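You operate a simulated robot arm through the tools that you are given. There is no shell and no other tool. Be economical: measure what you need, move in short steps, check, and stop when the job is done.

The job below is to be done with a simulated robot arm. You get a single attempt, and the scene is never put back.

TASK
Take the purple cup and leave it on top of the pile of white plates.
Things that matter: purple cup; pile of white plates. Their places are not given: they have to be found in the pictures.

The check looks at the end state, three seconds after you hand in, the way a careful person would. Anything else that was tipped, shoved, dropped, spilled or broken makes it a failure.

THE ROBOT
A 6-joint arm with a two-finger parallel gripper, fixed in place. Base frame: the origin is at the foot of the arm, x ahead of it, y to its left, z up; the work surface is at about z = 0. Lengths are in mm, angles in degrees, forces in N, time in s.
With the tool pointing down near the work surface it reaches from about 140 to 580 mm from the base axis. Its first joint turns from -66.0 to 66.0 degrees. Payload 2.1 kg.
The tool frame sits at the grasp point between the pads (the TCP): z along the fingers, y along the line on which they close. The tips reach 30 mm beyond it. The gripper opens to 94 mm. The fingers are 28 mm wide and 10 mm thick; the gripper's body (50 by 96 mm) begins 55 mm behind the TCP.
Orientation is told as [roll, pitch, yaw] about the base's x, y, z axes, in that order, counted from this pose: with the fingers straight down and closing along the base's y, the tool's x points along the base's -x, its y along +y and its z along -z.

THE INTERFACE
- The arm moves only by the tool play_rows. Its argument "motion" is a list of rows, each an object of numbers (a shift or turn left out is 0, a gripper value left out holds the last): "dx", "dy", "dz": the shift along the tool's x, y, z in mm; "yaw": the turn about the tool's z in degrees. In form: [{"dx": .., "dy": .., "dz": .., "yaw": ..}, ...]. A call has 1 to 10 rows; each row shifts and turns the commanded pose from where the row before left it, along the tool's axes as they then stand. "jaw" is the opening, from 0 (shut) to 1 (fully open), set as the call begins (left out, the last holds). A row lasts 0.2 s, in which the tool goes at most 50 mm and 8.6 degrees; a call with a longer step from one row to the next is refused whole, and so is a gripper value outside its range. Where a pose cannot be reached the arm comes as near as it can. A force on the tool above 40 N (or 10 N above the force at the start of the call, whichever is more), or a blocked arm, ends the call early, and 0.2 s more pass. The fingers move at their own pace (about 72 mm/s each) and stop on an object; they squeeze with about 41 N. The grip force told is the motor's: it shows also when the fingers shut on nothing. Time passes only in rows, and 0.2 s behind the last, so rows that do not move let the fingers close. It gives the time, the measured TCP pose, the force on the tool (base axes), the opening and the grip force at its end, in the units of the frame above (readings bear some noise).
- Cameras (640 x 400 px; columns grow to the right, rows downward): "scene" is fixed at [26.9, -355.7, 479.8]; the picture's right is [0.95, -0.31, 0.00], its down [-0.19, -0.58, -0.79] and it looks along [0.24, 0.75, -0.61] (base axes); focal length 311 px, centre (320, 200). "wrist" rides on the gripper at [-37, 0, -58] in the tool frame; the picture's right is [0.00, -1.00, 0.00], its down [0.97, 0.00, -0.24] and it looks along [0.24, 0.00, 0.97] (tool axes); focal length 218 px, centre (320, 200).
- camera(camera): a new picture of that camera. The clock stands still meanwhile.
- probe_pixels(camera, pixels): for up to 12 pixels [column, row] of the newest picture of that camera ("zoom" is the newest enlarged one), the place [x, y, z] in the base frame of the surface seen there, good to about 2 mm. The clock stands still meanwhile.
- zoom(camera, box): a new picture of the part [left, top, right, bottom] of that camera's present view, enlarged. The clock stands still meanwhile.
- job_done(): hands the job in; it is judged then, once.

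Go step by step. Measure first, check grasps and placings, and put right what went wrong. The budget is 60 turns and 26 pictures, counting those below and the enlarged ones. Unless the task says otherwise, let go and move clear before handing in, and close with one line.

The tools are called after "Request:" by a JSON object that holds its "op" and its "data". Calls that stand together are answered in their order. play_rows: Moves the arm, as the interface text tells. Its arguments: {"type":"object","properties":{"motion":{"type":"array","items":{"type":"object","properties":{"dx":{"type":"number"},"dy":{"type":"number"},"dz":{"type":"number"},"yaw":{"type":"number"}}}},"jaw":{"type":"number"}},"required":["motion"]} The other tools are called the same way: camera (camera) takes a picture; probe_pixels (camera, pixels) gives the place of the surface under pixels of a picture; zoom (camera, box) takes an enlarged picture of a part of a camera's view; job_done () hands the job in.

At the start:

```text
clock: 0.0
ee_pos: [282.2, 140.3, 257.1]
orientation: [0.0, 0.0, 0.1]
contact_force: [-1.0, 0.5, -0.4]
width: 94.3
gripper_force: 0.0
```

scene: 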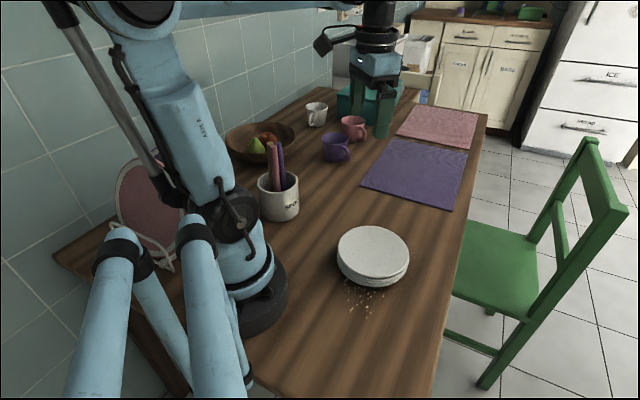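
wrist: 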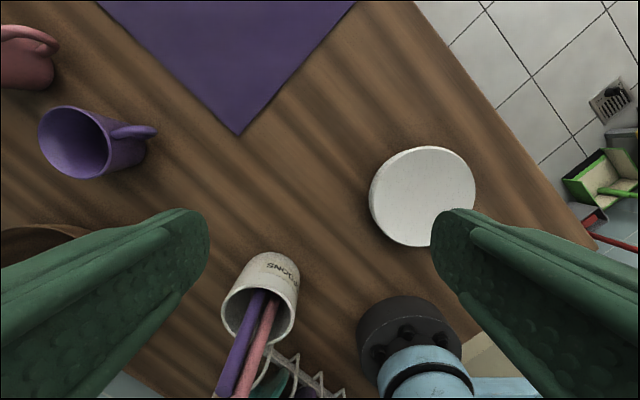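

The purple cup shows at about scene (336,147) and the plates at (373,252). I'll zoom in on the cup and probe both.

Request:
{"op": "zoom", "data": {"camera": "scene", "box": [280, 90, 400, 180]}}

Request:
{"op": "probe_pixels", "data": {"camera": "scene", "pixels": [[373, 245], [340, 245], [405, 250], [372, 228], [374, 270], [375, 284], [322, 150], [336, 136], [336, 158], [348, 142], [280, 190], [353, 128]]}}

Request:
{"op": "probe_pixels", "data": {"camera": "wrist", "pixels": [[40, 140], [75, 107], [108, 150], [75, 176], [75, 140], [118, 133], [153, 131], [135, 150], [423, 195], [370, 195], [475, 190], [422, 147]]}}

```text
4.44 times, centred on (340, 135) of scene
```

zoom: 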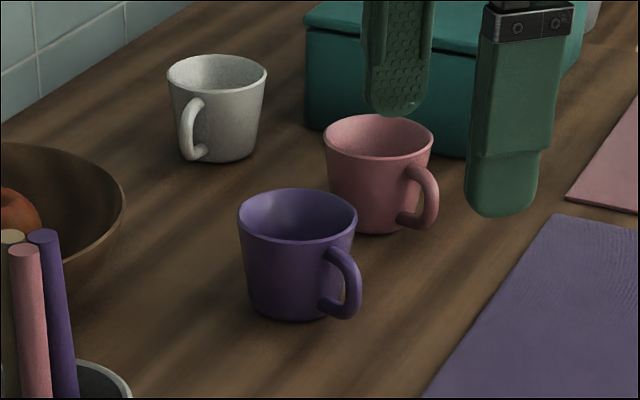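

```text
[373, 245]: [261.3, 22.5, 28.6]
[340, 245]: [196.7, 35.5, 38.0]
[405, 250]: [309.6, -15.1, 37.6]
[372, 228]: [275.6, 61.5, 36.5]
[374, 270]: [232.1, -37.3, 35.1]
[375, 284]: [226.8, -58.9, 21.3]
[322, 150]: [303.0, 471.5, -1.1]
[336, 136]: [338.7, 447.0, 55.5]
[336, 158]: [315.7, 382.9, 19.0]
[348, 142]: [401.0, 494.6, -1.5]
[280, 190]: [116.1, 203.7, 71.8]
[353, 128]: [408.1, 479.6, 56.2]
```

```text
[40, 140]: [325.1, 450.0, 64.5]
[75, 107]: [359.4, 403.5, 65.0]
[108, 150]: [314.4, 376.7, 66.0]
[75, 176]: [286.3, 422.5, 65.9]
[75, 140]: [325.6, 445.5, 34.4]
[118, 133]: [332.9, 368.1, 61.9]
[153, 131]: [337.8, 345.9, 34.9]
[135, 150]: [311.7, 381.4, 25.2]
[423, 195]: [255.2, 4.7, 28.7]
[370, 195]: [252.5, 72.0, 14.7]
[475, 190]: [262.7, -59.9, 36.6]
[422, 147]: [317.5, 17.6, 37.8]
```

The purple cup's rim is near (323,413) at z 65, with the handle pointing toward -y. I'll probe the zoom picture to refine this and see how close the pink cup is.

Request:
{"op": "probe_pixels", "data": {"camera": "zoom", "pixels": [[241, 215], [354, 218], [297, 191], [297, 240], [350, 260], [352, 308], [328, 145], [429, 150], [380, 118], [380, 158], [434, 195], [290, 318]]}}

Request:
{"op": "probe_pixels", "data": {"camera": "wrist", "pixels": [[40, 125], [50, 112], [55, 168], [95, 176], [106, 165], [98, 118], [145, 132], [125, 130], [40, 85], [55, 45], [20, 88], [425, 244]]}}

```text
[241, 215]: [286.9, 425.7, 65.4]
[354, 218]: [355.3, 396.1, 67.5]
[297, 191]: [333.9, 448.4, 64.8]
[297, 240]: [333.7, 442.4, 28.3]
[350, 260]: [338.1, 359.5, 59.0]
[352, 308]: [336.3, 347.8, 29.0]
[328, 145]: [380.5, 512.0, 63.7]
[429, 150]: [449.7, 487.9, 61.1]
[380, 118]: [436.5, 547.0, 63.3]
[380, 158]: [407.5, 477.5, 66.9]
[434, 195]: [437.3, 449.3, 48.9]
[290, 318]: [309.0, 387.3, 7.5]
```

```text
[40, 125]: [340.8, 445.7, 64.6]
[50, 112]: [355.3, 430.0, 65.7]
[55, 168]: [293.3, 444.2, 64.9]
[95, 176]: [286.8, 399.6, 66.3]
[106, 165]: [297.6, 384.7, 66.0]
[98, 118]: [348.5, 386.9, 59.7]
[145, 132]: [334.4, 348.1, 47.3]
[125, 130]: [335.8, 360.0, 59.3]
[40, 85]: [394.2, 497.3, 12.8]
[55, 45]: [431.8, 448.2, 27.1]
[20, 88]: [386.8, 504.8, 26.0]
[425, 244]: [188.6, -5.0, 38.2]
```

The purple rim centre is about (322,412) with a diameter of about 76, top at z 66, and the handle points to (337,346). I'll close across the handle direction, so I move over the cup at this height and then turn about 77°.

Request:
{"op": "play_rows", "data": {"motion": [{"dx": -5, "dy": 34}, {"dx": -5, "dy": 34}, {"dx": -5, "dy": 34}, {"dx": -5, "dy": 34}, {"dx": -5, "dy": 34}, {"dx": -5, "dy": 34}, {"dx": -5, "dy": 34}, {"dx": -5, "dy": 34}, {}, {}], "jaw": 1}}

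Request:
{"op": "play_rows", "data": {"motion": [{"yaw": 8.5}, {"yaw": 8.5}, {"yaw": 8.5}, {"yaw": 8.5}, {"yaw": 8.5}, {"yaw": 8.5}, {"yaw": 8.5}, {"yaw": 8.5}, {"yaw": 8.5}, {}]}}

Request:
{"op": "camera", "data": {"camera": "wrist"}}

```text
clock: 2.2
ee_pos: [321.4, 411.8, 256.5]
orientation: [0.1, 0.1, 0.0]
contact_force: [-0.1, -0.6, 1.1]
width: 94.3
gripper_force: 0.2
```

```text
clock: 4.4
ee_pos: [322.7, 413.4, 256.5]
orientation: [0.0, 0.0, -76.7]
contact_force: [0.5, 0.5, 0.7]
width: 94.0
gripper_force: 0.0
```

```text
22 pictures are left
```

wrist: 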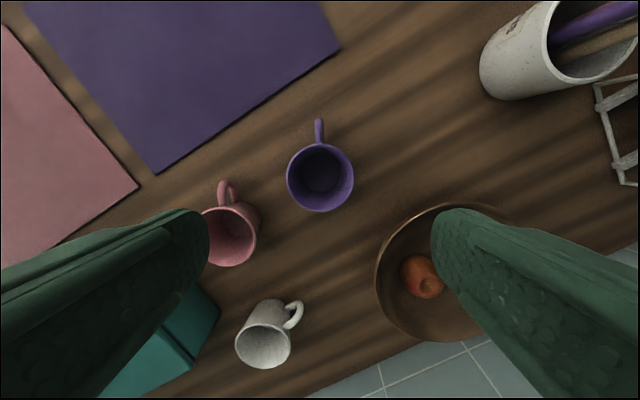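

The cup sits centred on column 320 with its handle pointing straight up the picture, so the alignment is good. I'll probe the cup rim, the bowl edge and the pink cup for finger clearance.

Request:
{"op": "probe_pixels", "data": {"camera": "wrist", "pixels": [[289, 178], [351, 178], [320, 147], [320, 209], [319, 122], [378, 270], [400, 224], [440, 206], [255, 222], [218, 185], [234, 200]]}}

```text
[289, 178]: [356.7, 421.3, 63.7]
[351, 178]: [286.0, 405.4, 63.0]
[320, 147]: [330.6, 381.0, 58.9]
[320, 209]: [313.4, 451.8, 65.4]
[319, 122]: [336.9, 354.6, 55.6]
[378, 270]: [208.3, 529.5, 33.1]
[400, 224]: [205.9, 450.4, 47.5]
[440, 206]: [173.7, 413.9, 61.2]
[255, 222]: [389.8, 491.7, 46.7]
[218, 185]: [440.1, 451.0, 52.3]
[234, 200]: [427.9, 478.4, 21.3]
```

The rim centre comes out at (321.5,414), which matches the TCP, and the bowl and pink cup are clear. I'll descend to z≈48, slowing near the end.

Request:
{"op": "play_rows", "data": {"motion": [{"dz": 30}, {"dz": 30}, {"dz": 30}, {"dz": 25}, {"dz": 20}, {"dz": 15}, {}]}}

Request:
{"op": "play_rows", "data": {"motion": [{"dz": 10}, {"dz": 10}, {"dz": 10}, {"dz": 10}, {"dz": 10}, {"dz": 8}, {}, {}]}}

Request:
{"op": "zoom", "data": {"camera": "scene", "box": [280, 90, 400, 180]}}

```text
clock: 6.0
ee_pos: [322.3, 413.7, 107.7]
orientation: [0.0, 0.0, -76.6]
contact_force: [0.3, -0.2, 0.2]
width: 93.8
gripper_force: 0.2
```

```text
clock: 7.8
ee_pos: [322.7, 413.6, 49.6]
orientation: [0.0, -0.1, -76.5]
contact_force: [0.1, 0.4, 0.1]
width: 93.7
gripper_force: 0.1
```

```text
4.44 times, centred on (340, 135) of scene
```

zoom: 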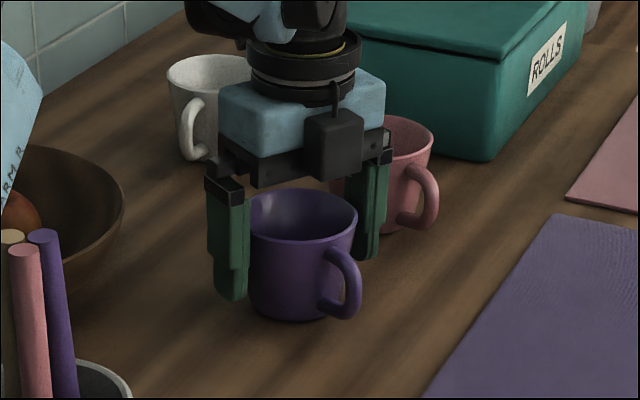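

The fingers straddle the cup cleanly in the zoom, so I'll close and then lift a little.

Request:
{"op": "play_rows", "data": {"motion": [{}, {}, {}, {}, {}], "jaw": 0}}

Request:
{"op": "play_rows", "data": {"motion": [{"dz": -5}, {"dz": -10}, {"dz": -10}, {"dz": -10}, {}, {}]}}

Request:
{"op": "zoom", "data": {"camera": "scene", "box": [280, 90, 400, 180]}}

```text
clock: 9.0
ee_pos: [323.3, 413.1, 48.6]
orientation: [0.0, 0.0, -76.5]
contact_force: [-1.0, -0.3, -0.2]
width: 82.1
gripper_force: 40.8
```

```text
clock: 10.4
ee_pos: [323.2, 412.0, 85.3]
orientation: [0.0, 0.1, -76.5]
contact_force: [0.0, -0.9, -1.7]
width: 82.0
gripper_force: 41.3
```

```text
4.44 times, centred on (340, 135) of scene
```

zoom: 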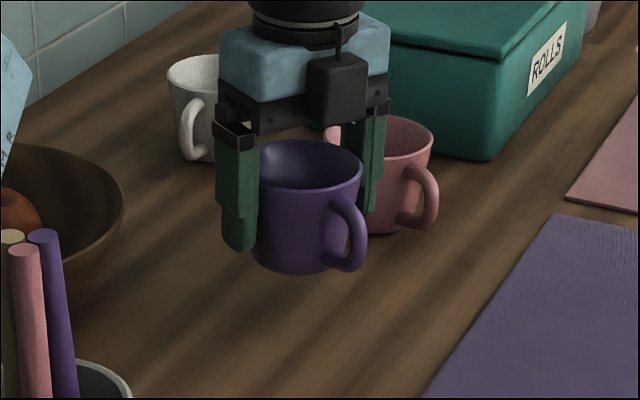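

The cup is held upright and lifted about 37 mm, with width 82. I'll raise to about z 185, then carry it over the plate centre at about (253,6).

Request:
{"op": "play_rows", "data": {"motion": [{"dz": -15}, {"dz": -25}, {"dz": -25}, {"dz": -20}, {"dz": -15}, {}]}}

Request:
{"op": "play_rows", "data": {"motion": [{"dx": -10, "dy": -4.3}, {"dx": -20, "dy": -8.6}, {"dx": -24, "dy": -10.3}, {"dx": -24, "dy": -10.3}, {"dx": -24, "dy": -10.3}, {"dx": -24, "dy": -10.3}, {"dx": -24, "dy": -10.3}, {"dx": -24, "dy": -10.3}, {"dx": -24, "dy": -10.3}, {"dx": -20, "dy": -8.6}]}}

Request:
{"op": "play_rows", "data": {"motion": [{"dx": -24, "dy": -10.3}, {"dx": -24, "dy": -10.3}, {"dx": -24, "dy": -10.3}, {"dx": -24, "dy": -10.3}, {"dx": -24, "dy": -10.3}, {"dx": -20, "dy": -8.6}, {"dx": -15, "dy": -6.5}, {"dx": -5, "dy": -2.2}, {}, {}]}}

Request:
{"op": "camera", "data": {"camera": "scene"}}

Request:
{"op": "camera", "data": {"camera": "wrist"}}

```text
clock: 11.8
ee_pos: [323.6, 413.0, 183.6]
orientation: [0.1, 0.0, -76.5]
contact_force: [-0.6, 0.5, -1.5]
width: 82.1
gripper_force: 41.2
```

```text
clock: 14.0
ee_pos: [283.7, 179.2, 184.2]
orientation: [0.0, 0.0, -76.6]
contact_force: [-0.1, -1.1, -1.4]
width: 82.1
gripper_force: 41.1
```

```text
clock: 16.2
ee_pos: [252.1, 8.1, 184.1]
orientation: [0.0, 0.0, -76.5]
contact_force: [0.1, -0.2, -1.4]
width: 82.0
gripper_force: 41.1
```

```text
19 pictures are left
```

scene: 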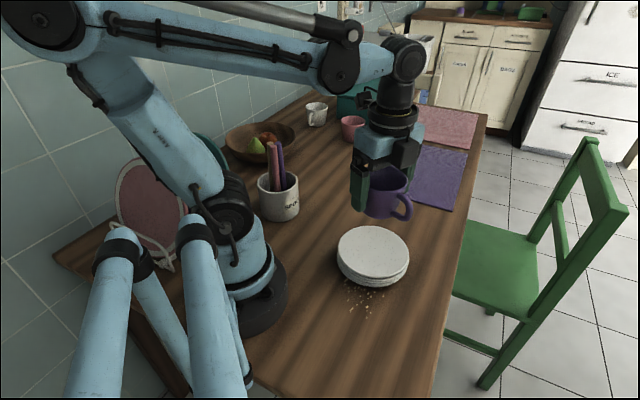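

```text
18 pictures are left
```

wrist: 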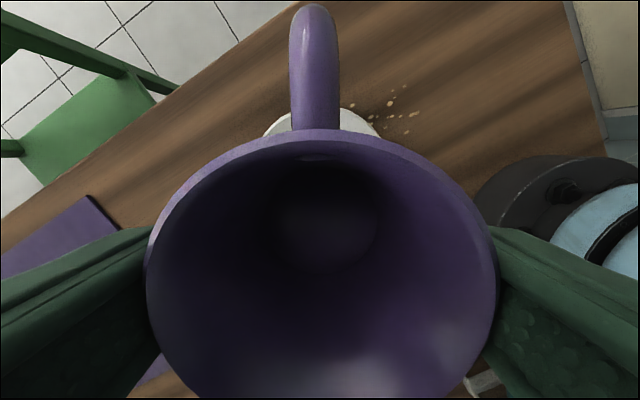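

The cup is held level above the plates, whose centre is near scene (373,252). I'll probe the plates' surface and the cup to line them up.

Request:
{"op": "probe_pixels", "data": {"camera": "scene", "pixels": [[373, 238], [373, 248], [373, 256], [355, 248], [390, 250], [340, 243], [338, 248], [406, 255], [374, 275], [388, 213], [380, 200], [408, 243]]}}

Request:
{"op": "probe_pixels", "data": {"camera": "wrist", "pixels": [[320, 132], [150, 265], [495, 265], [320, 230], [275, 128], [370, 128]]}}

```text
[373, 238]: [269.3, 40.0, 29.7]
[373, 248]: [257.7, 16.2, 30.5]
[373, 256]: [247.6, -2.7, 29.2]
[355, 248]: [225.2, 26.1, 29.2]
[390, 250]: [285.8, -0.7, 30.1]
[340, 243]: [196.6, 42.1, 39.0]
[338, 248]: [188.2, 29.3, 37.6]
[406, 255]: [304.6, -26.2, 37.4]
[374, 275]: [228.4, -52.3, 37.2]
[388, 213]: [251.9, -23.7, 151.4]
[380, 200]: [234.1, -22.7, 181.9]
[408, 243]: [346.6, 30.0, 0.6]
```

```text
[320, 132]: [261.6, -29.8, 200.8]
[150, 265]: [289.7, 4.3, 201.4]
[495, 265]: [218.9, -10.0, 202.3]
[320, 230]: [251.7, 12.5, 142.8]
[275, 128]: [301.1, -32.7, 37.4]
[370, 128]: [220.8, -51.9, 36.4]
```

The plate surface is at z≈29.5 and the cup centre already matches the plate centre. The cup bottom is about 49 mm below the TCP, so contact should come near TCP z 78.5. I'll lower to about 84, then creep.

Request:
{"op": "play_rows", "data": {"motion": [{"dz": 15}, {"dz": 20}, {"dz": 20}, {"dz": 20}, {"dz": 15}, {"dz": 10}, {}]}}

Request:
{"op": "play_rows", "data": {"motion": [{"dz": 1.5}, {"dz": 1.5}, {"dz": 1}, {}]}}

Request:
{"op": "zoom", "data": {"camera": "scene", "box": [310, 190, 440, 290]}}

```text
clock: 17.8
ee_pos: [253.7, 7.4, 85.3]
orientation: [0.0, 0.0, -76.5]
contact_force: [-7.0, 0.2, 28.4]
width: 82.1
gripper_force: 41.6
```

```text
clock: 18.3
ee_pos: [252.8, 6.0, 83.8]
orientation: [0.0, 0.0, -76.5]
contact_force: [-2.6, 1.0, 15.5]
width: 82.3
gripper_force: 41.0
stopped in row 2: the force on the tool passed its limit (the readings are from after the stop); the commanded pose is now the measured one
```

```text
4.00 times, centred on (375, 240) of scene
```

zoom: 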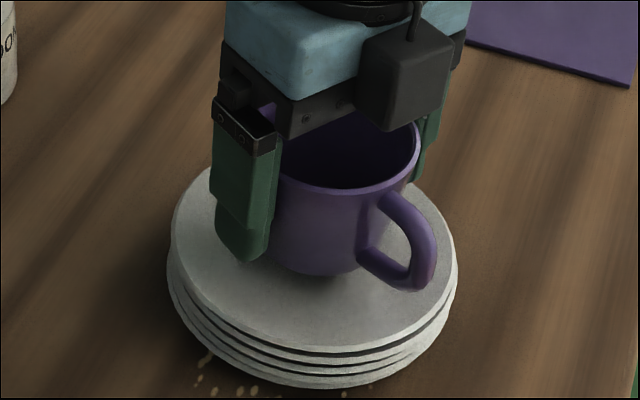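

The upward force of 15–28 N shows the cup is resting on the plates. The tips are at z≈54, above the rim, so I'll ease up 1 mm to relax the push and then open.

Request:
{"op": "play_rows", "data": {"motion": [{"dz": -1}, {}]}}

Request:
{"op": "play_rows", "data": {"motion": [{}, {}, {}], "jaw": 1}}

Request:
{"op": "zoom", "data": {"camera": "scene", "box": [310, 190, 440, 290]}}

```text
clock: 18.9
ee_pos: [253.3, 5.9, 83.4]
orientation: [-0.1, 0.0, -76.5]
contact_force: [-0.3, -1.1, -1.5]
width: 82.3
gripper_force: 40.3
```

```text
clock: 19.7
ee_pos: [252.5, 7.4, 83.2]
orientation: [-0.1, 0.0, -76.4]
contact_force: [-0.1, -0.7, -0.8]
width: 93.9
gripper_force: 0.1
```

```text
4.00 times, centred on (375, 240) of scene
```

zoom: 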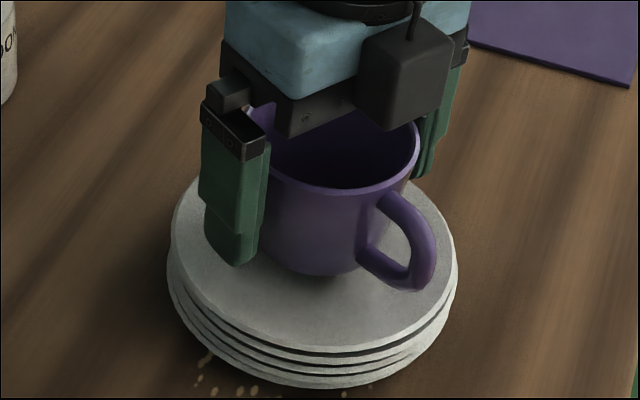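

The cup stayed upright on the plates as the fingers opened, clear on both sides. I'll lift straight up.

Request:
{"op": "play_rows", "data": {"motion": [{"dz": -5}, {"dz": -10}, {"dz": -20}, {"dz": -25}, {"dz": -25}, {"dz": -25}, {"dz": -20}, {}, {}]}}

Request:
{"op": "camera", "data": {"camera": "scene"}}

Request:
{"op": "zoom", "data": {"camera": "scene", "box": [310, 190, 440, 290]}}

```text
clock: 21.7
ee_pos: [252.0, 5.4, 216.7]
orientation: [-0.2, -0.1, -76.5]
contact_force: [-0.1, 0.6, 0.5]
width: 94.2
gripper_force: 0.1
```

```text
15 pictures are left
```

scene: 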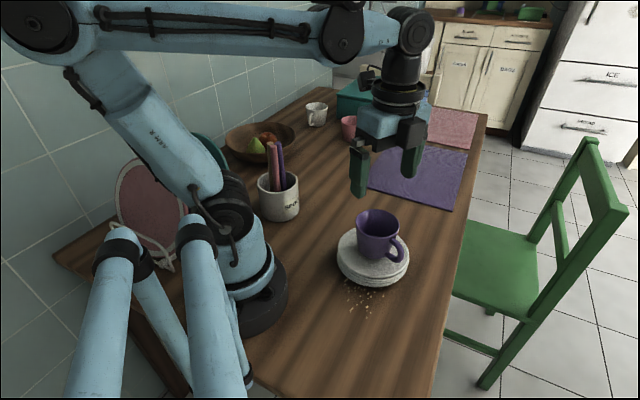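

```text
4.00 times, centred on (375, 240) of scene
```

zoom: 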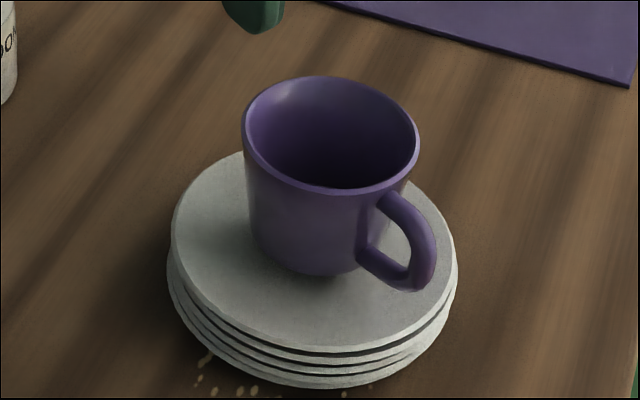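

The cup stands on the pile with the arm clear and nothing else disturbed. I'll check that the rim is level before handing in.

Request:
{"op": "probe_pixels", "data": {"camera": "zoom", "pixels": [[246, 130], [415, 150], [330, 79], [330, 190], [280, 177], [395, 180], [310, 268], [210, 240], [320, 320], [430, 260]]}}

```text
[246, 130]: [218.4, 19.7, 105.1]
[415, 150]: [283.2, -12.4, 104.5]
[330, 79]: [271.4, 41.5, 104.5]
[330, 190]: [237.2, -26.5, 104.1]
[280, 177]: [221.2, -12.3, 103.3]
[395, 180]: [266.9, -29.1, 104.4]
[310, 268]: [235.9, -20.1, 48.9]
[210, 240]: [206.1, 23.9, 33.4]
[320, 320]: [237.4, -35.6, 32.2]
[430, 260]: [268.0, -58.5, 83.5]
```

The rim is level, at z 103–105 all round, and centred at about (252,7), so the cup is resting stably. Handing in.

Request:
{"op": "job_done", "data": {}}

```text
The job is handed in.
```

The purple cup is standing upright on top of the pile of white plates, the gripper is open and clear of it, and nothing else looked disturbed in the last pictures.
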